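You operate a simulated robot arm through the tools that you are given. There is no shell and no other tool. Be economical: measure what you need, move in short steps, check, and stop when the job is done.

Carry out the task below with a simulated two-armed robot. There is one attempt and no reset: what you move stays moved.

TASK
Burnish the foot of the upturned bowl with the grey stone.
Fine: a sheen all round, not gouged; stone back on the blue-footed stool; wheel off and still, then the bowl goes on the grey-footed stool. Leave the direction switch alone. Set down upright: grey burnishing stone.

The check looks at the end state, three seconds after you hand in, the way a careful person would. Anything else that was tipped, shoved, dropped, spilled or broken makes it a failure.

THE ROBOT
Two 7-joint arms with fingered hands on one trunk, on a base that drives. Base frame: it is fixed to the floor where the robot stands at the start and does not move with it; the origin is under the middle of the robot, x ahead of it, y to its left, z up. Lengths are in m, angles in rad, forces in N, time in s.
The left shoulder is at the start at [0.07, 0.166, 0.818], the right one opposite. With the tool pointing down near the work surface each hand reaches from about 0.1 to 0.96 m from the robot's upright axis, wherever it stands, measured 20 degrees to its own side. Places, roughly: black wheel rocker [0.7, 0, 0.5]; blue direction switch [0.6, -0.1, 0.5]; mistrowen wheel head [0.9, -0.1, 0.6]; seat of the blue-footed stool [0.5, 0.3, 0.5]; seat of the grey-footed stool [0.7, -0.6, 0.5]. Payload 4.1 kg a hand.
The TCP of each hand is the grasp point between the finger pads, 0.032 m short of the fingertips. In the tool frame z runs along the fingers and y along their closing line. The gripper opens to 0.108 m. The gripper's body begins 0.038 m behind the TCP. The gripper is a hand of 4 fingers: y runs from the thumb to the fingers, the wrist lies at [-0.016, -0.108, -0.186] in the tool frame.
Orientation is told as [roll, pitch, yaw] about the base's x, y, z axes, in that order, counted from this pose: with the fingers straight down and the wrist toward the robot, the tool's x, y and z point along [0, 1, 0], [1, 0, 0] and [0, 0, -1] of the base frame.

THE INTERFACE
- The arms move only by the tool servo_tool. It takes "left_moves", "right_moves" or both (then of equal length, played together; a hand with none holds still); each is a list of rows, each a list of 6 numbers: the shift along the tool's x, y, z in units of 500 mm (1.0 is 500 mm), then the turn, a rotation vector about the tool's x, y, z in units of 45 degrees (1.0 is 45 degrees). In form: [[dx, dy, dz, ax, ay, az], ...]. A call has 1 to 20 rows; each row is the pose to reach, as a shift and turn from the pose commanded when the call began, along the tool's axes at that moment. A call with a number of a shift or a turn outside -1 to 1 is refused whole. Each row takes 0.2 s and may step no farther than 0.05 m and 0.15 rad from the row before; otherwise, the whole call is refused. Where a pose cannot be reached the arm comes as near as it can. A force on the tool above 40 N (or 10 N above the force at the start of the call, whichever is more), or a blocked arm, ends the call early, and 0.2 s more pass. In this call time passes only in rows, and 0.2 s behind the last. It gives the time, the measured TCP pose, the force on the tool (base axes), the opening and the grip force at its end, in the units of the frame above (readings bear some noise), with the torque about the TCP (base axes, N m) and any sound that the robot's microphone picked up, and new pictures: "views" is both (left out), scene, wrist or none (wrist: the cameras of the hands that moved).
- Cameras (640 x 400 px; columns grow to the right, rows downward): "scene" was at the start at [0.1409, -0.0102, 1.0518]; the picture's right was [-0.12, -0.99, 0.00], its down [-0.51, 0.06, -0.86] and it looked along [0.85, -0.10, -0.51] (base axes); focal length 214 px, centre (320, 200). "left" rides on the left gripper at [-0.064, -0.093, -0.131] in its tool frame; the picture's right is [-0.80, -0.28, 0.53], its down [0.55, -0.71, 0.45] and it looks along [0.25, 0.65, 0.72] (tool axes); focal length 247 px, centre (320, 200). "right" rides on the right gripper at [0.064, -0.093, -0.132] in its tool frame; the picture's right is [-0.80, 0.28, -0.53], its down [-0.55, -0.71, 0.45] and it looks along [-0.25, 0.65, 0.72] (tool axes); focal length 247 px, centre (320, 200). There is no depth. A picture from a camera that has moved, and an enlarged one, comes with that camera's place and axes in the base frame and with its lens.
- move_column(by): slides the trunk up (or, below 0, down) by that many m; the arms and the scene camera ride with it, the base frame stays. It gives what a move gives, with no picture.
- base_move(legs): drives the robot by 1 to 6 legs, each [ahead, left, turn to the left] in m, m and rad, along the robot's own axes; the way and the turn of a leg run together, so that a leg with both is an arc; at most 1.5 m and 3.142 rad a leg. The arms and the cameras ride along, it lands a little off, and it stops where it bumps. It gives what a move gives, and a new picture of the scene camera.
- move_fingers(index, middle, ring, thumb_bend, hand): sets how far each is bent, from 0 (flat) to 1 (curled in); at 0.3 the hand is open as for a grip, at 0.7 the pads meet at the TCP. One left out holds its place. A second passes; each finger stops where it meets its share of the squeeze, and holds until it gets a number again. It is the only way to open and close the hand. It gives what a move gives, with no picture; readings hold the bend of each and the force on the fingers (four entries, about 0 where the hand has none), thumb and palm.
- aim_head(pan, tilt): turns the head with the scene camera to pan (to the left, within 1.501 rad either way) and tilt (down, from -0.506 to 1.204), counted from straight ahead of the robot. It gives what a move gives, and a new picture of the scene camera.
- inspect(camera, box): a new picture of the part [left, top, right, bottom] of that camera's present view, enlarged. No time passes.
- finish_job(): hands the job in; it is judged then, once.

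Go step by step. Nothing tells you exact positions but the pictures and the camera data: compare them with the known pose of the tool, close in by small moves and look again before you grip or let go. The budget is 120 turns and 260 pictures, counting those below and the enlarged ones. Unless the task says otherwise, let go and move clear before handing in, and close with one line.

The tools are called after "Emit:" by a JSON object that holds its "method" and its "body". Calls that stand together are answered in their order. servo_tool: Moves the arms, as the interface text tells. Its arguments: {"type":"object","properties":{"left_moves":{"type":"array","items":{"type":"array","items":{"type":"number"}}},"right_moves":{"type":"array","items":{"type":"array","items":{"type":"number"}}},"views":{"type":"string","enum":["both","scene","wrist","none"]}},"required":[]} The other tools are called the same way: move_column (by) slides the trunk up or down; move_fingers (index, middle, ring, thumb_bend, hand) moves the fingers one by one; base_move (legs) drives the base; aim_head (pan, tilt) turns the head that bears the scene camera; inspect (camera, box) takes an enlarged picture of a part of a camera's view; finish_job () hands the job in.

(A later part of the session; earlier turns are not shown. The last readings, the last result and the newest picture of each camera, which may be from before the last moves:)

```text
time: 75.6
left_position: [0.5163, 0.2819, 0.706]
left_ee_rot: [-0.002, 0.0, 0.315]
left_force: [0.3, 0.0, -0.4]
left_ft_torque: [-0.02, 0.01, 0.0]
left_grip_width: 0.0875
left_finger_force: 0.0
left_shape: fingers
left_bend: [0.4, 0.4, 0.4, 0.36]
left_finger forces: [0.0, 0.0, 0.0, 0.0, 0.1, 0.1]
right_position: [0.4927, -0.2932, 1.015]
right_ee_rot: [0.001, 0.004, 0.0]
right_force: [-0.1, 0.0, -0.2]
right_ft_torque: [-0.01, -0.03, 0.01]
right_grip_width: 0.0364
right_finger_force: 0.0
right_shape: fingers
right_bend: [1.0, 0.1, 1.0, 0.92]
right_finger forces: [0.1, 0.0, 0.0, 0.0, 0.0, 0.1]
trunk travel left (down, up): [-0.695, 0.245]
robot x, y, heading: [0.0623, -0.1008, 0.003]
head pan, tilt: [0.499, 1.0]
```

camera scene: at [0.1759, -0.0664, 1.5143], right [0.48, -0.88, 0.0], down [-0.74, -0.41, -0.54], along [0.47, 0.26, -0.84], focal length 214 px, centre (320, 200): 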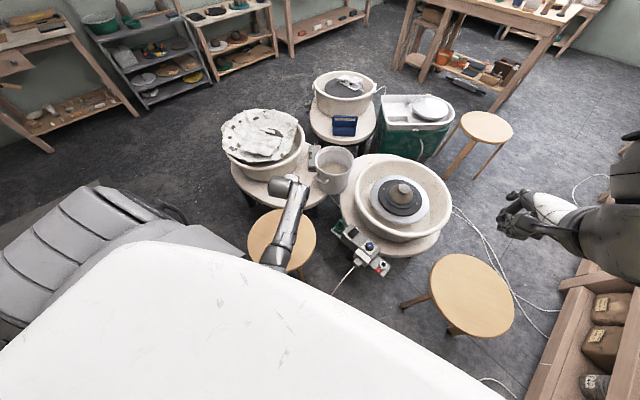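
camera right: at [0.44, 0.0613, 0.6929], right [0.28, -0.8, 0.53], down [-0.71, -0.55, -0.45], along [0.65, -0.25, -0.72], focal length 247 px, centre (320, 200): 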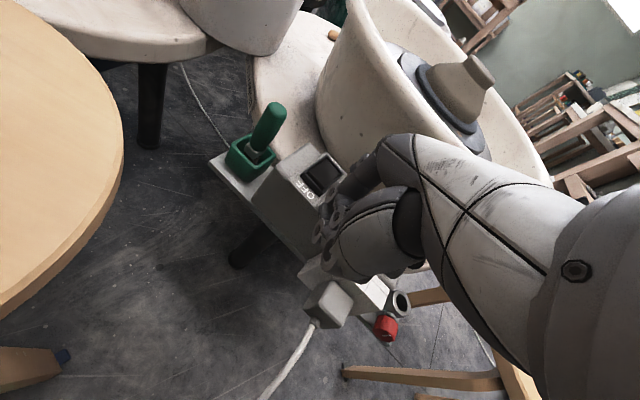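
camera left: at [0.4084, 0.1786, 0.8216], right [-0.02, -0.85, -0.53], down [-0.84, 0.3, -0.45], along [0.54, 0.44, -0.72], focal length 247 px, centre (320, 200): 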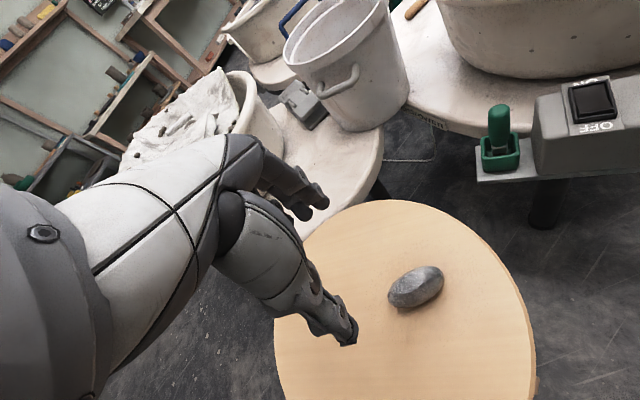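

Emit:
{"method": "servo_tool", "body": {"right_moves": [[0.054, 0.007, 0.075, 0, 0, 0], [0.107, 0.015, 0.151, 0, 0, 0], [0.161, 0.022, 0.226, 0, 0, 0], [0.215, 0.03, 0.302, 0, 0, 0], [0.268, 0.037, 0.377, 0, 0, 0], [0.322, 0.045, 0.453, 0, 0, 0], [0.375, 0.052, 0.528, 0, 0, 0], [0.429, 0.06, 0.604, 0, 0, 0], [0.483, 0.067, 0.679, 0, 0, 0], [0.536, 0.075, 0.755, 0, 0, 0], [0.59, 0.082, 0.83, 0, 0, 0]]}}

Emit:
{"method": "inspect", "body": {"camera": "right", "box": [220, 100, 420, 300]}}

```text
time: 78.0
left_position: [0.5171, 0.2821, 0.7051]
left_ee_rot: [-0.003, 0.001, 0.313]
left_force: [0.3, 0.4, 0.6]
left_ft_torque: [-0.04, 0.0, 0.02]
left_grip_width: 0.0873
left_finger_force: 0.1
left_shape: fingers
left_bend: [0.4, 0.4, 0.4, 0.36]
left_finger forces: [0.0, 0.0, 0.0, 0.1, 0.0, 0.1]
right_position: [0.5289, 0.0014, 0.6011]
right_ee_rot: [-0.001, 0.005, 0.002]
right_force: [0.9, -0.6, 0.1]
right_ft_torque: [-0.01, 0.05, 0.01]
right_grip_width: 0.0362
right_finger_force: 0.0
right_shape: fingers
right_bend: [1.0, 0.1, 1.0, 0.92]
right_finger forces: [0.0, 0.0, 0.0, 0.1, 0.1, 0.0]
trunk travel left (down, up): [-0.695, 0.245]
robot x, y, heading: [0.0632, -0.0996, 0.002]
head pan, tilt: [0.499, 1.0]
camera scene: at [0.1751, -0.0658, 1.3844], right [0.48, -0.88, 0.0], down [-0.74, -0.41, -0.54], along [0.47, 0.26, -0.84], focal length 214 px, centre (320, 200)
camera right: at [0.4361, 0.0649, 0.7322], right [0.29, -0.8, 0.53], down [-0.71, -0.55, -0.44], along [0.65, -0.25, -0.72], focal length 247 px, centre (320, 200)
```

scene: 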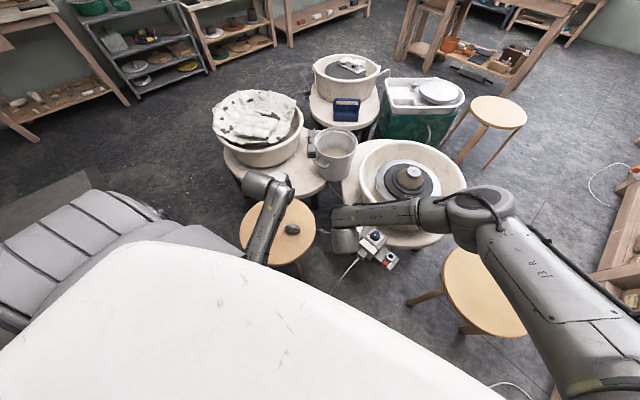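
right: 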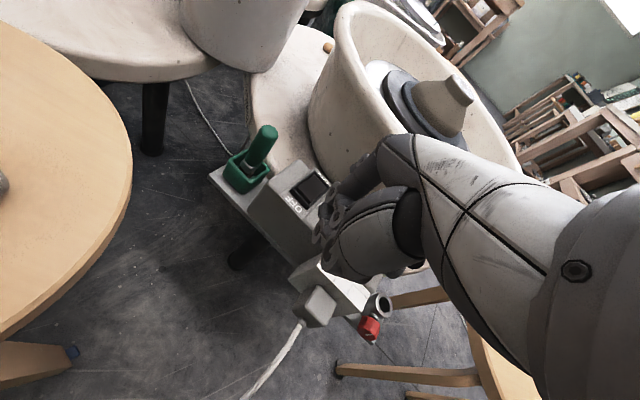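

```text
2.00 times, centred on (320, 200) of right
camera zoom: at [0.4361, 0.0649, 0.7322], right [0.29, -0.8, 0.53], down [-0.71, -0.55, -0.44], along [0.65, -0.25, -0.72], focal length 494 px, centre (320, 200)
```

zoom: 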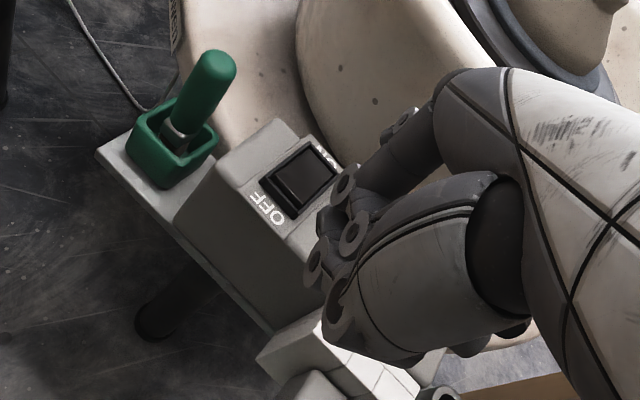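

The fingertip should now be over the OFF end, about 8 mm short. I'll correct that, descend to 0.53, then creep.

Emit:
{"method": "servo_tool", "body": {"right_moves": [[0.008, 0.014, 0.05, 0, 0, 0], [0.01, 0.014, 0.1, 0, 0, 0], [0.01, 0.014, 0.142, 0, 0, 0]], "views": "none"}}

Emit:
{"method": "servo_tool", "body": {"right_moves": [[0, 0, 0.01, 0, 0, 0], [0, 0, 0.02, 0, 0, 0], [0, 0, 0.03, 0, 0, 0]], "views": "wrist"}}

Emit:
{"method": "inspect", "body": {"camera": "right", "box": [240, 100, 420, 280]}}

```text
time: 78.8
left_position: [0.5159, 0.2828, 0.7072]
left_ee_rot: [-0.001, 0.001, 0.314]
left_force: [0.2, 0.5, 0.9]
left_ft_torque: [0.0, 0.02, -0.01]
left_grip_width: 0.0877
left_finger_force: 0.0
left_shape: fingers
left_bend: [0.4, 0.4, 0.4, 0.36]
left_finger forces: [0.0, 0.1, 0.0, 0.0, 0.1, 0.1]
right_position: [0.5356, 0.0093, 0.5304]
right_ee_rot: [0.0, 0.006, 0.002]
right_force: [0.5, 0.0, -0.7]
right_ft_torque: [-0.03, -0.04, 0.0]
right_grip_width: 0.0364
right_finger_force: 0.1
right_shape: fingers
right_bend: [1.0, 0.1, 1.0, 0.92]
right_finger forces: [0.0, 0.0, 0.0, 0.0, 0.0, 0.1]
trunk travel left (down, up): [-0.695, 0.245]
robot x, y, heading: [0.0642, -0.1021, 0.006]
head pan, tilt: [0.499, 1.0]
```

```text
time: 79.6
left_position: [0.5141, 0.2807, 0.7076]
left_ee_rot: [-0.003, -0.001, 0.314]
left_force: [0.1, 0.4, -0.1]
left_ft_torque: [0.0, -0.01, -0.01]
left_grip_width: 0.0874
left_finger_force: 0.1
left_shape: fingers
left_bend: [0.4, 0.4, 0.4, 0.36]
left_finger forces: [0.0, 0.0, 0.0, 0.0, 0.0, 0.0]
right_position: [0.5351, 0.0075, 0.5172]
right_ee_rot: [0.0, 0.004, 0.004]
right_force: [-9.8, 0.2, 17.4]
right_ft_torque: [-0.21, -1.64, -0.07]
right_grip_width: 0.0362
right_finger_force: 9.3
right_shape: fingers
right_bend: [1.0, 0.1, 1.0, 0.92]
right_finger forces: [0.1, 18.2, 0.0, 0.0, 0.0, 0.1]
trunk travel left (down, up): [-0.695, 0.245]
robot x, y, heading: [0.0596, -0.1028, 0.0]
head pan, tilt: [0.499, 1.0]
camera right: at [0.4422, 0.0711, 0.6484], right [0.29, -0.8, 0.53], down [-0.71, -0.55, -0.45], along [0.65, -0.25, -0.72], focal length 247 px, centre (320, 200)
```

right: 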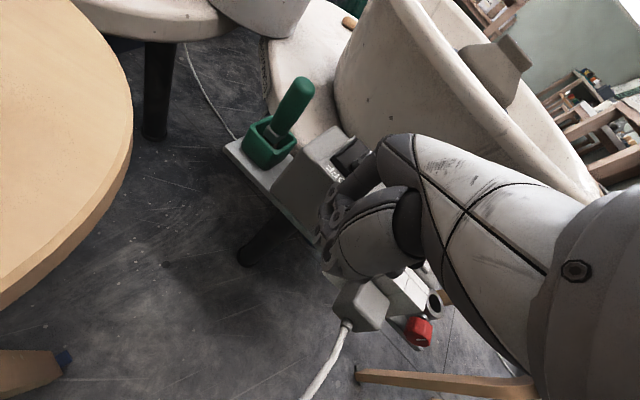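

```text
2.22 times, centred on (330, 190) of right
camera zoom: at [0.4422, 0.0711, 0.6484], right [0.29, -0.8, 0.53], down [-0.71, -0.55, -0.45], along [0.65, -0.25, -0.72], focal length 549 px, centre (298, 222)
```

zoom: 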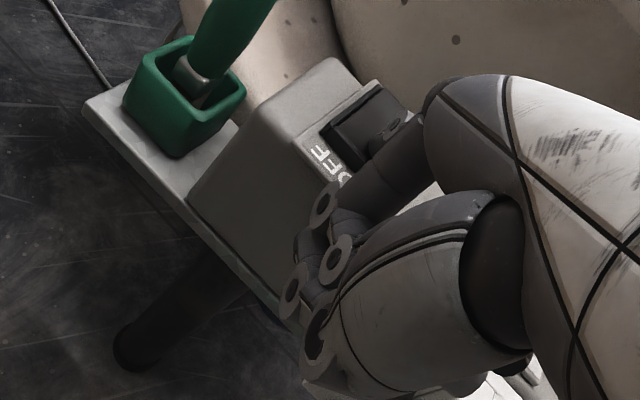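

Contact was 18 N on the middle finger. I'll lift slightly and look at the rocker and the wheel.

Emit:
{"method": "servo_tool", "body": {"right_moves": [[0, 0, -0.04, 0, 0, 0], [0, -0.04, -0.1, 0, 0, 0], [0, -0.1, -0.14, 0, 0, 0]], "views": "none"}}

Emit:
{"method": "inspect", "body": {"camera": "right", "box": [240, 60, 460, 240]}}

Emit:
{"method": "inspect", "body": {"camera": "scene", "box": [350, 140, 470, 240]}}

Emit:
{"method": "inspect", "body": {"camera": "left", "box": [440, 20, 640, 200]}}

```text
time: 80.4
left_position: [0.5169, 0.2811, 0.7066]
left_ee_rot: [-0.002, -0.001, 0.316]
left_force: [0.3, 0.6, 0.2]
left_ft_torque: [-0.01, 0.0, -0.01]
left_grip_width: 0.0872
left_finger_force: 0.0
left_shape: fingers
left_bend: [0.4, 0.4, 0.4, 0.36]
left_finger forces: [0.1, 0.0, 0.1, 0.0, 0.0, 0.0]
right_position: [0.4842, 0.0053, 0.5832]
right_ee_rot: [-0.002, 0.005, 0.002]
right_force: [0.2, -0.3, -0.5]
right_ft_torque: [0.0, 0.07, 0.01]
right_grip_width: 0.0365
right_finger_force: 0.1
right_shape: fingers
right_bend: [1.0, 0.1, 1.0, 0.92]
right_finger forces: [0.1, 0.0, 0.0, 0.0, 0.0, 0.0]
trunk travel left (down, up): [-0.695, 0.245]
robot x, y, heading: [0.064, -0.1044, 0.007]
head pan, tilt: [0.499, 1.0]
```

```text
2.22 times, centred on (350, 150) of right
camera zoom: at [0.3925, 0.0684, 0.7151], right [0.29, -0.8, 0.53], down [-0.71, -0.55, -0.44], along [0.65, -0.25, -0.72], focal length 549 px, centre (253, 311)
```

zoom: 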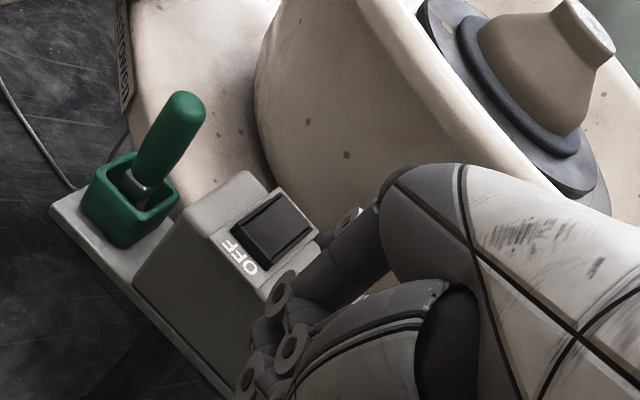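

```text
4.00 times, centred on (410, 190) of scene
camera zoom: at [0.1749, -0.0668, 1.3843], right [0.48, -0.88, 0.0], down [-0.74, -0.41, -0.54], along [0.47, 0.26, -0.84], focal length 858 px, centre (-40, 240)
```

zoom: 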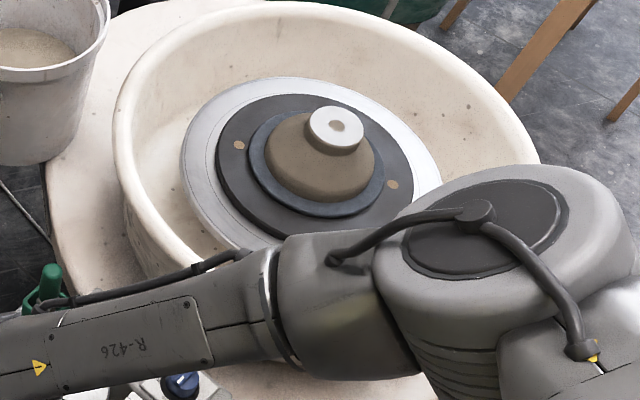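

```text
2.22 times, centred on (540, 110) of left
camera zoom: at [0.448, 0.1917, 0.8384], right [-0.02, -0.85, -0.53], down [-0.84, 0.3, -0.45], along [0.54, 0.44, -0.72], focal length 549 px, centre (-169, 400)
```

zoom: 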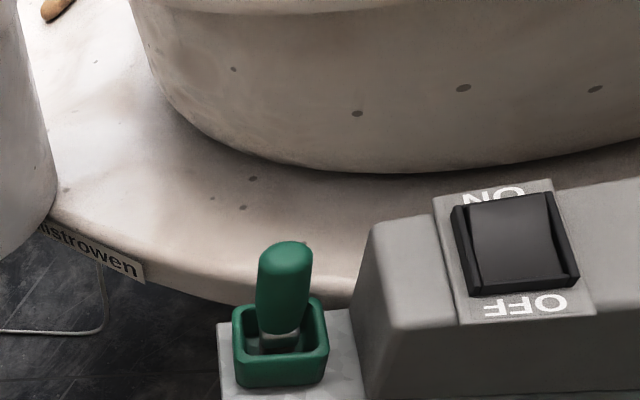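

The rocker looks pressed at OFF now. I'll retract the right hand and compare dot positions to see if the wheel has stopped.

Emit:
{"method": "servo_tool", "body": {"right_moves": [[0, 0, -0.08, 0, 0, 0], [-0.08, 0, -0.14, 0, 0, 0], [-0.16, 0, -0.2, 0, 0, 0], [-0.24, 0, -0.26, 0, 0, 0], [-0.32, 0, -0.32, 0, 0, 0], [-0.4, 0, -0.38, 0, 0, 0]], "views": "none"}}

Emit:
{"method": "inspect", "body": {"camera": "scene", "box": [350, 140, 470, 240]}}

Emit:
{"method": "aim_head", "body": {"pan": 0.0, "tilt": 0.9}}

Emit:
{"method": "inspect", "body": {"camera": "scene", "box": [260, 130, 400, 250]}}

```text
time: 81.8
left_position: [0.5147, 0.2806, 0.7078]
left_ee_rot: [0.001, -0.001, 0.316]
left_force: [-0.6, 0.5, 0.5]
left_ft_torque: [-0.03, 0.0, 0.0]
left_grip_width: 0.0877
left_finger_force: 0.2
left_shape: fingers
left_bend: [0.4, 0.4, 0.4, 0.36]
left_finger forces: [0.0, 0.0, 0.0, 0.1, 0.0, 0.0]
right_position: [0.4889, -0.1931, 0.7755]
right_ee_rot: [0.001, 0.005, 0.004]
right_force: [-0.4, 0.8, 0.7]
right_ft_torque: [0.03, 0.01, 0.01]
right_grip_width: 0.0361
right_finger_force: 0.1
right_shape: fingers
right_bend: [1.0, 0.1, 1.0, 0.92]
right_finger forces: [0.0, 0.1, 0.1, 0.0, 0.0, 0.0]
trunk travel left (down, up): [-0.695, 0.245]
robot x, y, heading: [0.0636, -0.0979, 0.002]
head pan, tilt: [0.499, 1.0]
```

```text
4.00 times, centred on (410, 190) of scene
camera zoom: at [0.1744, -0.069, 1.3844], right [0.48, -0.88, 0.0], down [-0.74, -0.41, -0.54], along [0.47, 0.26, -0.84], focal length 858 px, centre (-40, 240)
```

zoom: 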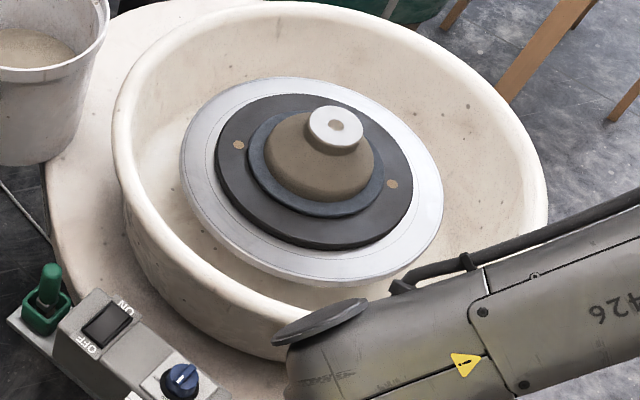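

```text
time: 82.8
left_position: [0.5177, 0.2798, 0.7064]
left_ee_rot: [-0.003, 0.0, 0.315]
left_force: [-0.3, -0.2, 0.0]
left_ft_torque: [-0.05, 0.0, 0.01]
left_grip_width: 0.0874
left_finger_force: 0.0
left_shape: fingers
left_bend: [0.4, 0.4, 0.4, 0.36]
left_finger forces: [0.0, 0.0, 0.0, 0.0, 0.1, 0.0]
right_position: [0.4904, -0.1927, 0.775]
right_ee_rot: [0.0, 0.005, 0.001]
right_force: [-0.2, 0.5, 0.3]
right_ft_torque: [-0.03, 0.0, -0.01]
right_grip_width: 0.0364
right_finger_force: 0.1
right_shape: fingers
right_bend: [1.0, 0.1, 1.0, 0.92]
right_finger forces: [0.0, 0.0, 0.1, 0.2, 0.1, 0.0]
trunk travel left (down, up): [-0.695, 0.245]
robot x, y, heading: [0.0657, -0.1025, 0.01]
head pan, tilt: [0.0, 0.901]
camera scene: at [0.1895, -0.1006, 1.3916], right [0.01, -1.0, 0.0], down [-0.78, 0.0, -0.62], along [0.62, 0.0, -0.78], focal length 214 px, centre (320, 200)
```

scene: 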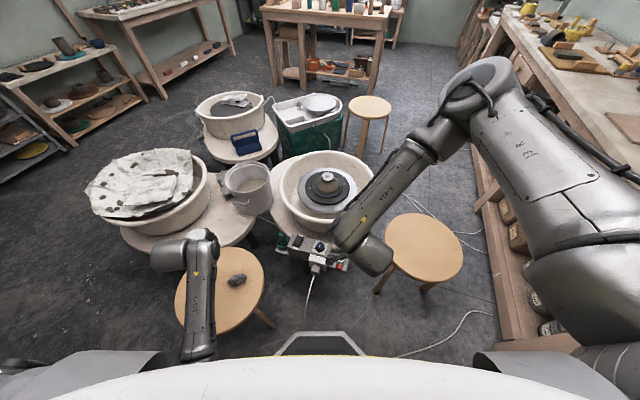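

```text
3.33 times, centred on (330, 190) of scene
camera zoom: at [0.1895, -0.1006, 1.3916], right [0.01, -1.0, 0.0], down [-0.78, 0.0, -0.62], along [0.62, 0.0, -0.78], focal length 715 px, centre (287, 233)
```

zoom: 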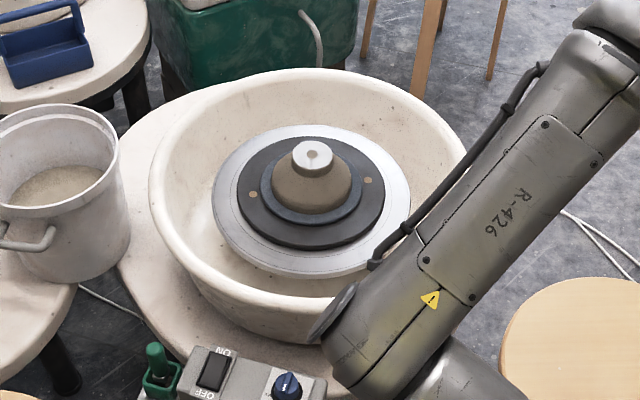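

The wheel is off and still, since the dots didn't move between two pictures. Now the bowl: I'll drive back to the closer stand, lower the trunk slightly and open the right hand.

Emit:
{"method": "servo_tool", "body": {"left_moves": [[0, 0, -0.07, 0, 0, 0], [0, 0, -0.14, 0, 0, 0], [0, 0, -0.2, 0, 0, 0]], "right_moves": [[-0.04, 0, -0.08, 0, 0, 0], [-0.08, 0, -0.16, 0, 0, 0], [-0.12, 0, -0.24, 0, 0, 0]], "views": "none"}}

Emit:
{"method": "base_move", "body": {"legs": [[0.0, -0.05, 0.0], [0.08, 0.0, 0.0]]}}

Emit:
{"method": "move_column", "body": {"by": -0.1}}

Emit:
{"method": "move_fingers", "body": {"hand": "right", "index": 0.3, "middle": 0.3, "ring": 0.3, "thumb_bend": 0.3}}

```text
time: 83.6
left_position: [0.5151, 0.285, 0.8089]
left_ee_rot: [-0.002, -0.002, 0.316]
left_force: [-0.1, -0.1, -0.7]
left_ft_torque: [0.0, 0.04, 0.0]
left_grip_width: 0.0876
left_finger_force: 0.1
left_shape: fingers
left_bend: [0.4, 0.4, 0.4, 0.36]
left_finger forces: [0.0, 0.0, 0.1, 0.1, 0.0, 0.1]
right_position: [0.4889, -0.2561, 0.8964]
right_ee_rot: [0.001, 0.004, 0.0]
right_force: [-0.3, 0.3, 0.3]
right_ft_torque: [-0.01, -0.03, 0.02]
right_grip_width: 0.0362
right_finger_force: 0.1
right_shape: fingers
right_bend: [1.0, 0.1, 1.0, 0.92]
right_finger forces: [0.1, 0.1, 0.0, 0.0, 0.0, 0.0]
trunk travel left (down, up): [-0.695, 0.245]
robot x, y, heading: [0.06, -0.0991, 0.006]
head pan, tilt: [0.0, 0.901]
```

```text
time: 85.1
left_position: [0.5949, 0.2376, 0.8071]
left_ee_rot: [0.0, 0.0, 0.316]
left_force: [0.5, -0.1, -1.1]
left_ft_torque: [-0.02, -0.04, -0.01]
left_grip_width: 0.0876
left_finger_force: 0.0
left_shape: fingers
left_bend: [0.4, 0.4, 0.4, 0.36]
left_finger forces: [0.0, 0.0, 0.0, 0.0, 0.0, 0.1]
right_position: [0.5679, -0.3033, 0.8952]
right_ee_rot: [-0.001, 0.006, 0.005]
right_force: [0.1, -0.1, 0.4]
right_ft_torque: [0.04, 0.03, -0.03]
right_grip_width: 0.0363
right_finger_force: 0.1
right_shape: fingers
right_bend: [1.0, 0.1, 1.0, 0.92]
right_finger forces: [0.0, 0.0, 0.0, 0.1, 0.0, 0.0]
trunk travel left (down, up): [-0.695, 0.245]
robot x, y, heading: [0.1407, -0.1533, 0.001]
head pan, tilt: [0.0, 0.901]
camera scene: at [0.269, -0.1497, 1.3914], right [0.01, -1.0, 0.0], down [-0.78, 0.0, -0.62], along [0.62, 0.0, -0.78], focal length 214 px, centre (320, 200)
```

scene: 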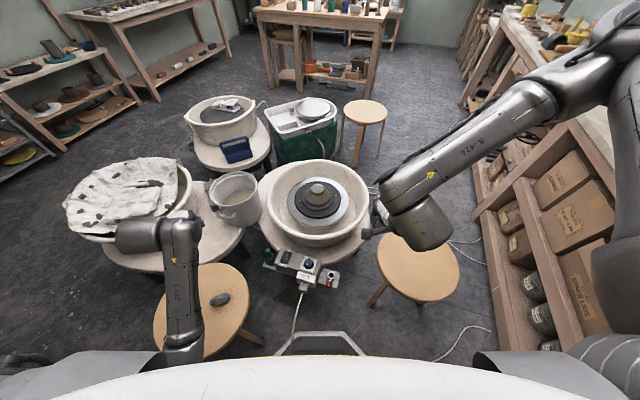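

```text
time: 86.5
left_position: [0.595, 0.238, 0.7078]
left_ee_rot: [-0.003, 0.0, 0.316]
left_force: [-0.2, 0.0, 0.0]
left_ft_torque: [0.0, 0.02, 0.01]
left_grip_width: 0.0874
left_finger_force: 0.1
left_shape: fingers
left_bend: [0.4, 0.4, 0.4, 0.36]
left_finger forces: [0.0, 0.0, 0.1, 0.0, 0.0, 0.1]
right_position: [0.5683, -0.3035, 0.7964]
right_ee_rot: [0.0, 0.006, 0.004]
right_force: [-0.4, -0.7, -0.1]
right_ft_torque: [0.0, -0.01, -0.01]
right_grip_width: 0.0362
right_finger_force: 0.0
right_shape: fingers
right_bend: [1.0, 0.1, 1.0, 0.92]
right_finger forces: [0.0, 0.0, 0.1, 0.0, 0.0, 0.1]
trunk travel left (down, up): [-0.595, 0.345]
robot x, y, heading: [0.1406, -0.1485, 0.009]
head pan, tilt: [0.0, 0.901]
```

```text
time: 87.5
left_position: [0.595, 0.2379, 0.7078]
left_ee_rot: [-0.002, 0.0, 0.316]
left_force: [0.2, 0.2, 1.0]
left_ft_torque: [-0.03, 0.0, -0.02]
left_grip_width: 0.0874
left_finger_force: 0.1
left_shape: fingers
left_bend: [0.4, 0.4, 0.4, 0.36]
left_finger forces: [0.0, 0.0, 0.0, 0.1, 0.0, 0.0]
right_position: [0.5672, -0.3031, 0.7959]
right_ee_rot: [0.001, 0.005, 0.004]
right_force: [0.3, -0.4, -0.6]
right_ft_torque: [-0.02, 0.01, -0.01]
right_grip_width: 0.108
right_finger_force: 0.0
right_shape: fingers
right_bend: [0.3, 0.3, 0.3, 0.3]
right_finger forces: [0.0, 0.1, 0.1, 0.0, 0.0, 0.0]
trunk travel left (down, up): [-0.595, 0.345]
robot x, y, heading: [0.1409, -0.1542, 0.004]
head pan, tilt: [0.0, 0.901]
```

I'll bring the right hand over the bowl at z≈0.78.

Emit:
{"method": "servo_tool", "body": {"right_moves": [[0.037, 0.08, 0.003, 0, 0, 0], [0.073, 0.16, 0.007, 0, 0, 0], [0.11, 0.241, 0.01, 0, 0, 0], [0.147, 0.321, 0.013, 0, 0, 0], [0.183, 0.401, 0.017, 0, 0, 0], [0.22, 0.481, 0.02, 0, 0, 0], [0.257, 0.562, 0.023, 0, 0, 0], [0.293, 0.642, 0.027, 0, 0, 0], [0.33, 0.722, 0.03, 0, 0, 0]]}}

```text
time: 89.5
left_position: [0.5932, 0.2392, 0.7076]
left_ee_rot: [-0.002, 0.002, 0.316]
left_force: [0.2, 0.1, -0.9]
left_ft_torque: [-0.02, 0.01, 0.0]
left_grip_width: 0.0872
left_finger_force: 0.1
left_shape: fingers
left_bend: [0.4, 0.4, 0.4, 0.36]
left_finger forces: [0.0, 0.1, 0.1, 0.1, 0.1, 0.0]
right_position: [0.9257, -0.1394, 0.7788]
right_ee_rot: [-0.001, 0.006, 0.006]
right_force: [-0.5, -0.8, -0.7]
right_ft_torque: [0.0, 0.0, 0.0]
right_grip_width: 0.1085
right_finger_force: 0.1
right_shape: fingers
right_bend: [0.3, 0.3, 0.3, 0.3]
right_finger forces: [0.0, 0.0, 0.1, 0.0, 0.0, 0.1]
trunk travel left (down, up): [-0.595, 0.345]
robot x, y, heading: [0.1396, -0.1505, 0.011]
head pan, tilt: [0.0, 0.901]
camera scene: at [0.2681, -0.1473, 1.2915], right [0.01, -1.0, 0.0], down [-0.78, -0.01, -0.62], along [0.62, 0.0, -0.78], focal length 214 px, centre (320, 200)
camera right: at [0.8333, -0.0757, 0.9101], right [0.29, -0.8, 0.53], down [-0.71, -0.55, -0.44], along [0.65, -0.25, -0.72], focal length 247 px, centre (320, 200)
```

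scene: 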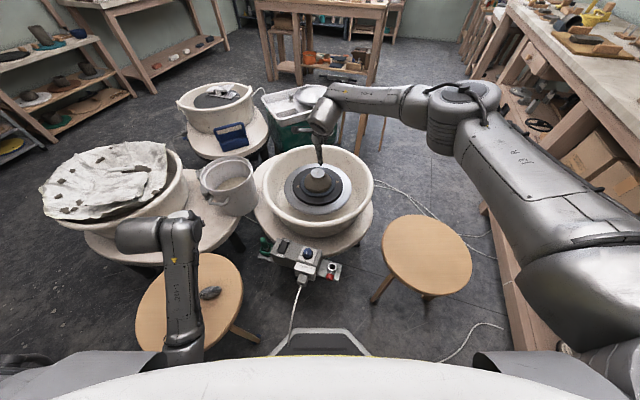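
right: 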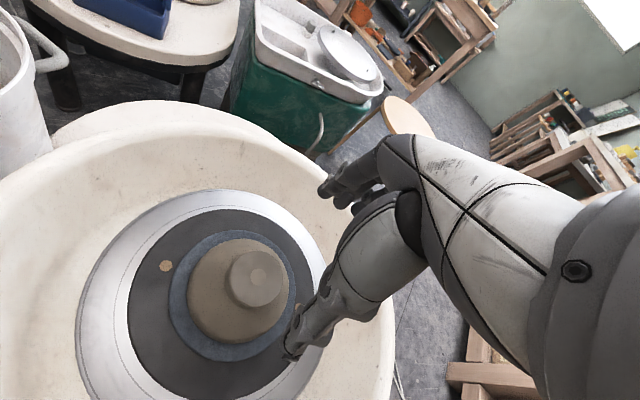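

The hand is centred over the foot within a couple of mm. Descending to z≈0.67.

Emit:
{"method": "servo_tool", "body": {"right_moves": [[0.002, 0.003, 0.08, 0, 0, 0], [0.003, 0.005, 0.16, 0, 0, 0], [0.003, 0.005, 0.216, 0, 0, 0]], "views": "wrist"}}

Emit:
{"method": "inspect", "body": {"camera": "right", "box": [220, 140, 420, 340]}}

Emit:
{"method": "inspect", "body": {"camera": "scene", "box": [270, 120, 370, 220]}}

```text
time: 90.3
left_position: [0.5936, 0.2379, 0.707]
left_ee_rot: [-0.002, -0.001, 0.316]
left_force: [0.8, -0.3, -0.8]
left_ft_torque: [0.01, 0.01, 0.01]
left_grip_width: 0.0874
left_finger_force: 0.0
left_shape: fingers
left_bend: [0.4, 0.4, 0.4, 0.36]
left_finger forces: [0.1, 0.1, 0.0, 0.1, 0.1, 0.0]
right_position: [0.93, -0.1372, 0.6747]
right_ee_rot: [0.0, 0.004, 0.003]
right_force: [0.6, -0.3, -0.3]
right_ft_torque: [0.02, 0.01, 0.04]
right_grip_width: 0.1083
right_finger_force: 0.1
right_shape: fingers
right_bend: [0.3, 0.3, 0.3, 0.3]
right_finger forces: [0.1, 0.0, 0.0, 0.0, 0.0, 0.1]
trunk travel left (down, up): [-0.595, 0.345]
robot x, y, heading: [0.142, -0.1528, 0.008]
head pan, tilt: [0.0, 0.901]
camera right: at [0.8375, -0.073, 0.8059], right [0.29, -0.8, 0.53], down [-0.71, -0.55, -0.44], along [0.65, -0.25, -0.72], focal length 247 px, centre (320, 200)
```

right: 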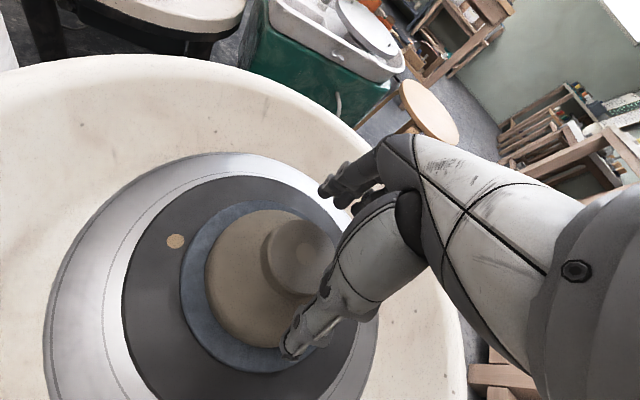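

```text
2.00 times, centred on (320, 240) of right
camera zoom: at [0.8375, -0.073, 0.8059], right [0.29, -0.8, 0.53], down [-0.71, -0.55, -0.44], along [0.65, -0.25, -0.72], focal length 494 px, centre (320, 120)
```

zoom: 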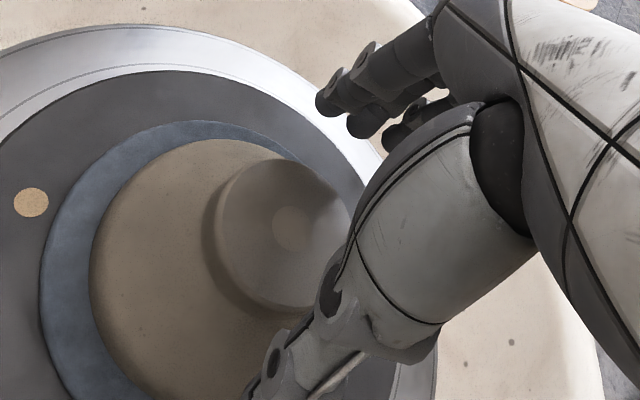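

```text
4.00 times, centred on (320, 170) of scene
camera zoom: at [0.2681, -0.1482, 1.2916], right [0.01, -1.0, 0.0], down [-0.78, -0.01, -0.62], along [0.62, 0.0, -0.78], focal length 858 px, centre (320, 320)
```

zoom: 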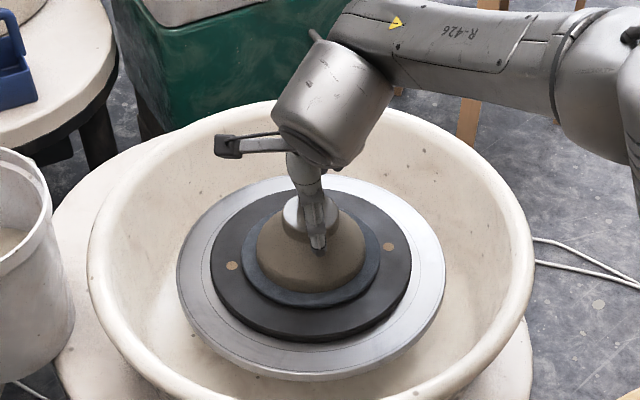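

Alignment is exact. I'll lower to z≈0.652 and close gradually.

Emit:
{"method": "servo_tool", "body": {"right_moves": [[0, -0.003, 0.023, 0, 0, 0], [0, -0.003, 0.045, 0, 0, 0]], "views": "none"}}

Emit:
{"method": "move_fingers", "body": {"hand": "right", "index": 0.42, "middle": 0.42, "ring": 0.42, "thumb_bend": 0.42}}

Emit:
{"method": "inspect", "body": {"camera": "right", "box": [220, 140, 420, 340]}}

```text
time: 90.9
left_position: [0.5938, 0.2375, 0.7077]
left_ee_rot: [0.0, 0.0, 0.315]
left_force: [0.3, -0.4, 0.2]
left_ft_torque: [-0.02, 0.01, -0.02]
left_grip_width: 0.0875
left_finger_force: 0.1
left_shape: fingers
left_bend: [0.4, 0.4, 0.4, 0.36]
left_finger forces: [0.0, 0.0, 0.0, 0.0, 0.1, 0.0]
right_position: [0.9271, -0.1371, 0.6515]
right_ee_rot: [-0.002, 0.005, 0.003]
right_force: [-0.1, -0.2, -0.5]
right_ft_torque: [0.0, 0.0, -0.02]
right_grip_width: 0.1084
right_finger_force: 0.1
right_shape: fingers
right_bend: [0.3, 0.3, 0.3, 0.3]
right_finger forces: [0.0, 0.0, 0.1, 0.0, 0.0, 0.1]
trunk travel left (down, up): [-0.595, 0.345]
robot x, y, heading: [0.139, -0.1498, 0.007]
head pan, tilt: [0.0, 0.901]
```

```text
time: 91.9
left_position: [0.5926, 0.2381, 0.7075]
left_ee_rot: [-0.001, 0.0, 0.315]
left_force: [-0.3, -0.2, 0.6]
left_ft_torque: [-0.01, 0.01, 0.02]
left_grip_width: 0.0873
left_finger_force: 0.0
left_shape: fingers
left_bend: [0.4, 0.4, 0.4, 0.36]
left_finger forces: [0.0, 0.0, 0.1, 0.0, 0.1, 0.1]
right_position: [0.926, -0.1377, 0.6501]
right_ee_rot: [-0.001, 0.007, 0.004]
right_force: [0.3, 0.4, 1.5]
right_ft_torque: [0.0, -0.06, -0.04]
right_grip_width: 0.0788
right_finger_force: 0.4
right_shape: fingers
right_bend: [0.41, 0.42, 0.42, 0.42]
right_finger forces: [0.4, 0.2, 0.0, 0.0, 0.1, 0.0]
trunk travel left (down, up): [-0.595, 0.345]
robot x, y, heading: [0.1408, -0.1503, 0.008]
head pan, tilt: [0.0, 0.901]
```

```text
2.00 times, centred on (320, 240) of right
camera zoom: at [0.834, -0.0733, 0.7824], right [0.29, -0.8, 0.53], down [-0.71, -0.55, -0.44], along [0.65, -0.25, -0.72], focal length 494 px, centre (320, 120)
```

zoom: 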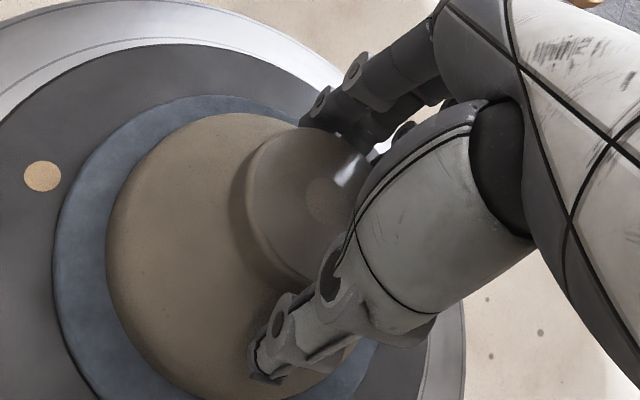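

Fingertips are brushing the bowl's shoulder, so I'll raise 5 mm and continue closing.

Emit:
{"method": "servo_tool", "body": {"right_moves": [[0, 0.002, -0.01, 0, 0, 0]], "views": "none"}}

Emit:
{"method": "move_fingers", "body": {"hand": "right", "index": 0.5, "middle": 0.5, "ring": 0.5, "thumb_bend": 0.5}}

Emit:
{"method": "inspect", "body": {"camera": "right", "box": [220, 140, 420, 340]}}

```text
time: 92.3
left_position: [0.5945, 0.2388, 0.7073]
left_ee_rot: [0.0, 0.0, 0.317]
left_force: [0.0, -0.1, 0.3]
left_ft_torque: [0.01, -0.03, 0.0]
left_grip_width: 0.0878
left_finger_force: 0.0
left_shape: fingers
left_bend: [0.4, 0.4, 0.4, 0.36]
left_finger forces: [0.1, 0.1, 0.0, 0.0, 0.0, 0.0]
right_position: [0.9285, -0.1363, 0.6547]
right_ee_rot: [0.001, 0.006, 0.003]
right_force: [0.0, 0.8, -0.2]
right_ft_torque: [0.01, -0.01, 0.01]
right_grip_width: 0.0777
right_finger_force: 0.0
right_shape: fingers
right_bend: [0.42, 0.42, 0.42, 0.42]
right_finger forces: [0.0, 0.0, 0.0, 0.1, 0.0, 0.0]
trunk travel left (down, up): [-0.595, 0.345]
robot x, y, heading: [0.1393, -0.1496, 0.009]
head pan, tilt: [0.0, 0.901]
```

```text
time: 93.3
left_position: [0.5938, 0.2389, 0.7086]
left_ee_rot: [-0.001, -0.002, 0.317]
left_force: [-0.3, 0.0, -0.4]
left_ft_torque: [0.01, 0.02, 0.0]
left_grip_width: 0.0875
left_finger_force: 0.0
left_shape: fingers
left_bend: [0.4, 0.4, 0.4, 0.36]
left_finger forces: [0.0, 0.1, 0.1, 0.1, 0.1, 0.0]
right_position: [0.9285, -0.137, 0.6563]
right_ee_rot: [0.001, 0.005, 0.004]
right_force: [3.5, 1.0, 3.1]
right_ft_torque: [0.01, -0.25, 0.01]
right_grip_width: 0.0634
right_finger_force: 4.0
right_shape: fingers
right_bend: [0.47, 0.48, 0.5, 0.48]
right_finger forces: [2.0, 3.7, 0.0, 0.0, 1.7, 0.1]
trunk travel left (down, up): [-0.595, 0.345]
robot x, y, heading: [0.1403, -0.1525, 0.006]
head pan, tilt: [0.0, 0.901]
```

```text
2.00 times, centred on (320, 240) of right
camera zoom: at [0.8356, -0.0725, 0.7874], right [0.29, -0.8, 0.53], down [-0.71, -0.55, -0.44], along [0.65, -0.25, -0.72], focal length 494 px, centre (320, 120)
```

zoom: 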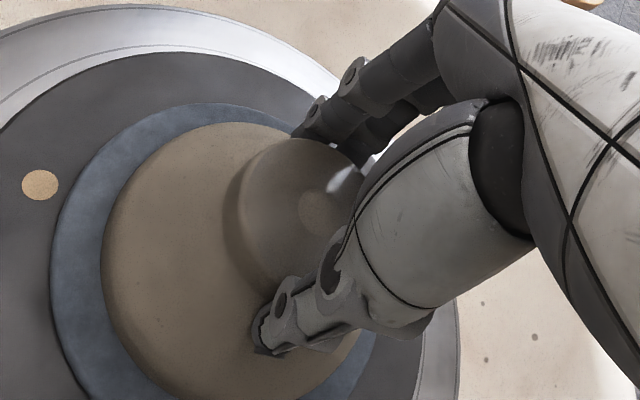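

Fingers and thumb have met the foot. I'll ease up 2 mm and then squeeze.

Emit:
{"method": "servo_tool", "body": {"right_moves": [[0, 0, -0.005, 0, 0, 0]], "views": "none"}}

Emit:
{"method": "move_fingers", "body": {"hand": "right", "index": 0.56, "middle": 0.56, "ring": 0.56, "thumb_bend": 0.56}}

Emit:
{"method": "inspect", "body": {"camera": "right", "box": [220, 140, 420, 340]}}

```text
time: 93.7
left_position: [0.5937, 0.2388, 0.707]
left_ee_rot: [-0.002, -0.001, 0.315]
left_force: [-0.7, -0.3, 0.5]
left_ft_torque: [-0.02, 0.0, 0.01]
left_grip_width: 0.0874
left_finger_force: 0.2
left_shape: fingers
left_bend: [0.4, 0.4, 0.4, 0.36]
left_finger forces: [0.0, 0.0, 0.0, 0.0, 0.0, 0.1]
right_position: [0.9283, -0.136, 0.6567]
right_ee_rot: [0.0, 0.007, 0.004]
right_force: [0.6, 0.7, -0.2]
right_ft_torque: [0.01, -0.12, 0.01]
right_grip_width: 0.0627
right_finger_force: 2.7
right_shape: fingers
right_bend: [0.47, 0.48, 0.5, 0.48]
right_finger forces: [1.3, 1.4, 0.1, 0.0, 2.3, 0.0]
trunk travel left (down, up): [-0.595, 0.345]
robot x, y, heading: [0.1419, -0.1483, 0.013]
head pan, tilt: [0.0, 0.901]
```

```text
time: 94.7
left_position: [0.5937, 0.2388, 0.7079]
left_ee_rot: [-0.002, -0.001, 0.315]
left_force: [-0.7, 0.2, 0.1]
left_ft_torque: [-0.01, 0.01, 0.01]
left_grip_width: 0.0877
left_finger_force: 0.0
left_shape: fingers
left_bend: [0.4, 0.4, 0.4, 0.36]
left_finger forces: [0.1, 0.0, 0.1, 0.0, 0.1, 0.0]
right_position: [0.928, -0.1365, 0.6579]
right_ee_rot: [0.0, 0.004, 0.002]
right_force: [1.0, 0.1, 0.2]
right_ft_torque: [0.0, -0.33, -0.03]
right_grip_width: 0.0602
right_finger_force: 8.2
right_shape: fingers
right_bend: [0.5, 0.51, 0.56, 0.49]
right_finger forces: [3.4, 5.1, 0.1, 0.1, 8.0, 0.1]
trunk travel left (down, up): [-0.595, 0.345]
robot x, y, heading: [0.1394, -0.1513, 0.009]
head pan, tilt: [0.0, 0.901]
```

```text
2.00 times, centred on (320, 240) of right
camera zoom: at [0.836, -0.0729, 0.789], right [0.29, -0.8, 0.53], down [-0.71, -0.55, -0.44], along [0.65, -0.25, -0.72], focal length 494 px, centre (320, 120)
```

zoom: 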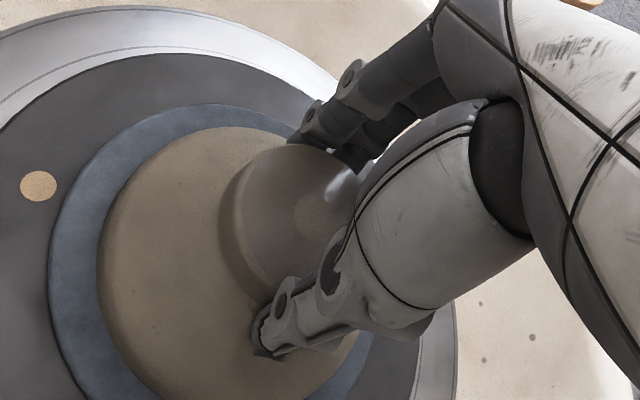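

Index, middle and thumb hold the foot. Squeezing firmer.

Emit:
{"method": "move_fingers", "body": {"hand": "right", "index": 0.66, "middle": 0.66, "ring": 0.66, "thumb_bend": 0.66}}

Emit:
{"method": "servo_tool", "body": {"right_moves": [[0, 0, -0.01, 0, 0, 0], [0, 0, -0.02, 0, 0, 0], [0, 0, -0.03, 0, 0, 0]], "views": "wrist"}}

Emit:
{"method": "inspect", "body": {"camera": "scene", "box": [270, 120, 370, 220]}}

```text
time: 95.7
left_position: [0.5945, 0.2386, 0.7075]
left_ee_rot: [-0.002, 0.001, 0.315]
left_force: [-0.6, 0.7, 0.1]
left_ft_torque: [0.0, 0.0, -0.02]
left_grip_width: 0.0874
left_finger_force: 0.1
left_shape: fingers
left_bend: [0.4, 0.4, 0.4, 0.36]
left_finger forces: [0.0, 0.0, 0.0, 0.1, 0.0, 0.1]
right_position: [0.9285, -0.1363, 0.6575]
right_ee_rot: [0.0, 0.005, 0.003]
right_force: [3.9, -0.5, 4.1]
right_ft_torque: [-0.06, -0.64, -0.06]
right_grip_width: 0.0589
right_finger_force: 18.9
right_shape: fingers
right_bend: [0.54, 0.54, 0.64, 0.48]
right_finger forces: [7.5, 12.9, 1.5, 0.0, 15.7, 0.0]
trunk travel left (down, up): [-0.595, 0.345]
robot x, y, heading: [0.143, -0.1534, 0.005]
head pan, tilt: [0.0, 0.901]
```

```text
time: 96.5
left_position: [0.5943, 0.2389, 0.7079]
left_ee_rot: [0.0, 0.0, 0.315]
left_force: [-0.6, 0.3, 0.0]
left_ft_torque: [0.0, 0.01, -0.01]
left_grip_width: 0.0872
left_finger_force: 0.0
left_shape: fingers
left_bend: [0.4, 0.4, 0.4, 0.36]
left_finger forces: [0.0, 0.0, 0.0, 0.0, 0.0, 0.1]
right_position: [0.9285, -0.1367, 0.6712]
right_ee_rot: [0.001, 0.007, 0.003]
right_force: [-0.4, 0.4, -3.1]
right_ft_torque: [-0.04, -0.02, 0.01]
right_grip_width: 0.0583
right_finger_force: 16.0
right_shape: fingers
right_bend: [0.54, 0.56, 0.64, 0.48]
right_finger forces: [7.4, 7.1, 1.5, 0.0, 15.7, 0.0]
trunk travel left (down, up): [-0.595, 0.345]
robot x, y, heading: [0.1384, -0.152, 0.007]
head pan, tilt: [0.0, 0.901]
camera right: at [0.8364, -0.0721, 0.8028], right [0.29, -0.8, 0.53], down [-0.71, -0.55, -0.44], along [0.65, -0.25, -0.72], focal length 247 px, centre (320, 200)
```

right: 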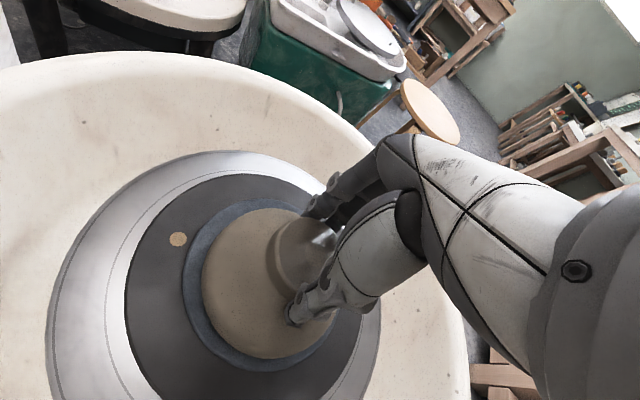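

```text
4.00 times, centred on (320, 170) of scene
camera zoom: at [0.2679, -0.1485, 1.2915], right [0.01, -1.0, 0.0], down [-0.78, -0.01, -0.62], along [0.62, 0.0, -0.78], focal length 858 px, centre (320, 320)
```

zoom: 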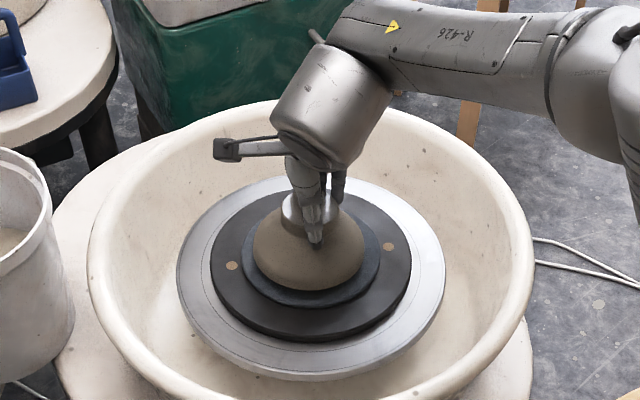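

The bowl is lifted (3 N weight) and the grip is steady. I'll raise it to z≈0.82 and carry it toward the grey-footed stool.

Emit:
{"method": "servo_tool", "body": {"right_moves": [[0, 0, -0.06, 0, 0, 0], [0, 0, -0.12, 0, 0, 0], [0, 0, -0.18, 0, 0, 0], [0, 0, -0.24, 0, 0, 0], [0, 0, -0.3, 0, 0, 0]], "views": "none"}}

Emit:
{"method": "servo_tool", "body": {"right_moves": [[-0.063, -0.041, 0, 0, 0, 0], [-0.125, -0.083, 0, 0, 0, 0], [-0.188, -0.124, 0, 0, 0, 0], [-0.25, -0.166, 0, 0, 0, 0], [-0.313, -0.207, 0, 0, 0, 0], [-0.375, -0.249, 0, 0, 0, 0], [-0.438, -0.29, 0, 0, 0, 0], [-0.5, -0.331, 0, 0, 0, 0], [-0.563, -0.373, 0, 0, 0, 0], [-0.626, -0.414, 0, 0, 0, 0], [-0.688, -0.456, 0, 0, 0, 0], [-0.751, -0.497, 0, 0, 0, 0], [-0.813, -0.539, 0, 0, 0, 0], [-0.876, -0.58, 0, 0, 0, 0]]}}

```text
time: 97.7
left_position: [0.5947, 0.238, 0.7067]
left_ee_rot: [-0.002, 0.001, 0.315]
left_force: [0.5, 1.1, -0.8]
left_ft_torque: [0.0, 0.04, -0.02]
left_grip_width: 0.0874
left_finger_force: 0.0
left_shape: fingers
left_bend: [0.4, 0.4, 0.4, 0.36]
left_finger forces: [0.1, 0.0, 0.1, 0.0, 0.1, 0.1]
right_position: [0.9336, -0.1349, 0.8247]
right_ee_rot: [-0.001, 0.004, 0.005]
right_force: [-0.5, -0.4, -3.6]
right_ft_torque: [-0.01, 0.0, 0.02]
right_grip_width: 0.0582
right_finger_force: 16.0
right_shape: fingers
right_bend: [0.55, 0.57, 0.64, 0.48]
right_finger forces: [7.6, 7.0, 1.5, 0.0, 15.6, 0.1]
trunk travel left (down, up): [-0.595, 0.345]
robot x, y, heading: [0.141, -0.1521, 0.012]
head pan, tilt: [0.0, 0.901]
```

```text
time: 100.7
left_position: [0.5929, 0.2367, 0.7072]
left_ee_rot: [-0.003, -0.002, 0.316]
left_force: [-0.2, -0.2, 0.1]
left_ft_torque: [-0.02, 0.04, 0.01]
left_grip_width: 0.0876
left_finger_force: 0.1
left_shape: fingers
left_bend: [0.4, 0.4, 0.4, 0.36]
left_finger forces: [0.0, 0.0, 0.1, 0.1, 0.0, 0.0]
right_position: [0.6415, -0.5753, 0.8256]
right_ee_rot: [0.0, 0.003, 0.005]
right_force: [0.2, -0.1, -3.4]
right_ft_torque: [0.01, -0.06, -0.03]
right_grip_width: 0.0581
right_finger_force: 15.6
right_shape: fingers
right_bend: [0.55, 0.57, 0.64, 0.48]
right_finger forces: [7.9, 6.9, 1.6, 0.0, 15.5, 0.1]
trunk travel left (down, up): [-0.595, 0.345]
robot x, y, heading: [0.144, -0.1481, 0.007]
head pan, tilt: [0.0, 0.901]
camera scene: at [0.2663, -0.1494, 1.2917], right [0.01, -1.0, 0.0], down [-0.78, 0.0, -0.62], along [0.62, 0.0, -0.78], focal length 214 px, centre (320, 200)
camera right: at [0.5485, -0.5119, 0.9566], right [0.29, -0.8, 0.53], down [-0.71, -0.55, -0.45], along [0.65, -0.25, -0.72], focal length 247 px, centre (320, 200)
```

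scene: 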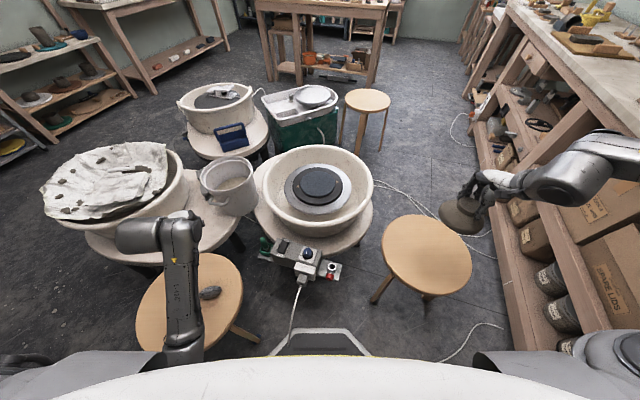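
right: 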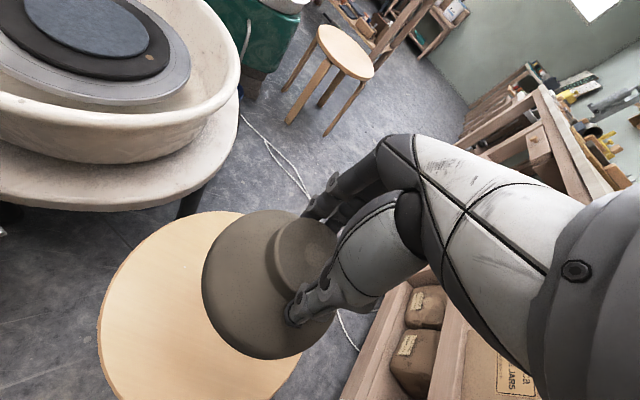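

The bowl hangs level over the stool, whose centre is about (0.622,-0.575). I'll lower to z≈0.60 and check.

Emit:
{"method": "servo_tool", "body": {"right_moves": [[0, -0.01, 0.08, 0, 0, 0], [0, -0.02, 0.16, 0, 0, 0], [0, -0.03, 0.24, 0, 0, 0], [0, -0.03, 0.32, 0, 0, 0], [0, -0.03, 0.39, 0, 0, 0], [0, -0.03, 0.45, 0, 0, 0]]}}

Emit:
{"method": "inspect", "body": {"camera": "scene", "box": [370, 180, 500, 310]}}

```text
time: 102.1
left_position: [0.5949, 0.2378, 0.707]
left_ee_rot: [-0.001, 0.0, 0.316]
left_force: [0.2, 0.2, 0.3]
left_ft_torque: [0.0, 0.0, 0.01]
left_grip_width: 0.0876
left_finger_force: 0.1
left_shape: fingers
left_bend: [0.4, 0.4, 0.4, 0.36]
left_finger forces: [0.0, 0.0, 0.1, 0.1, 0.0, 0.0]
right_position: [0.6262, -0.5754, 0.5985]
right_ee_rot: [-0.001, 0.004, 0.003]
right_force: [-0.1, -0.4, -3.5]
right_ft_torque: [0.0, -0.05, 0.04]
right_grip_width: 0.0577
right_finger_force: 15.5
right_shape: fingers
right_bend: [0.55, 0.57, 0.65, 0.48]
right_finger forces: [8.0, 6.6, 1.7, 0.1, 15.1, 0.0]
trunk travel left (down, up): [-0.595, 0.345]
robot x, y, heading: [0.1405, -0.1473, 0.002]
head pan, tilt: [0.0, 0.901]
camera scene: at [0.2678, -0.1494, 1.2916], right [0.01, -1.0, 0.0], down [-0.78, 0.0, -0.62], along [0.62, 0.0, -0.78], focal length 214 px, centre (320, 200)
camera right: at [0.5343, -0.5113, 0.7296], right [0.29, -0.8, 0.53], down [-0.71, -0.55, -0.44], along [0.65, -0.25, -0.72], focal length 247 px, centre (320, 200)
```

scene: 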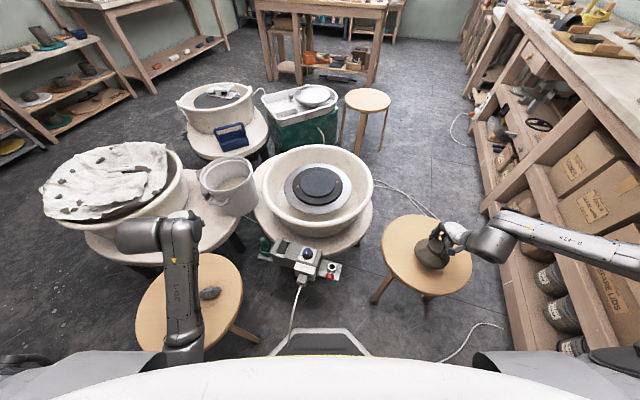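
right: 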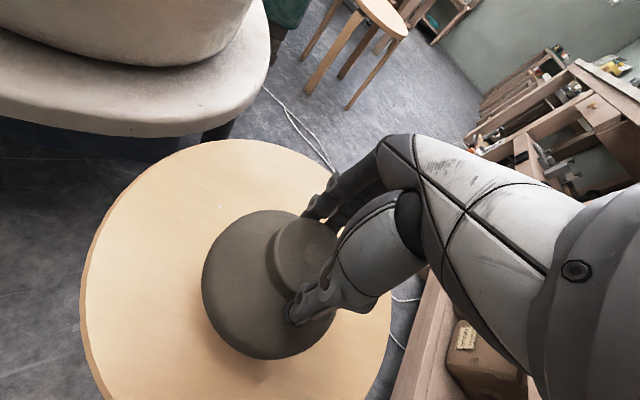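

```text
3.08 times, centred on (435, 245) of scene
camera zoom: at [0.2678, -0.1494, 1.2916], right [0.01, -1.0, 0.0], down [-0.78, 0.0, -0.62], along [0.62, 0.0, -0.78], focal length 660 px, centre (-34, 62)
```

zoom: 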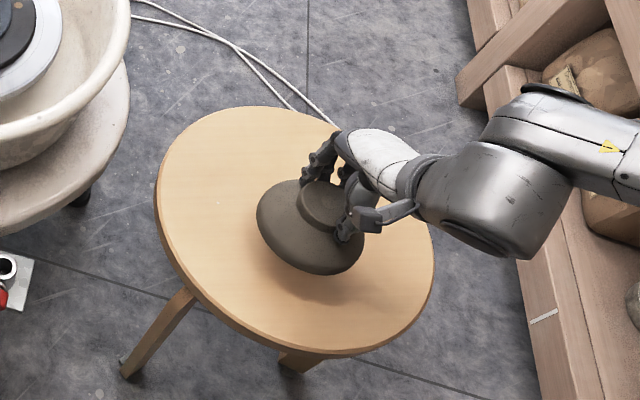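

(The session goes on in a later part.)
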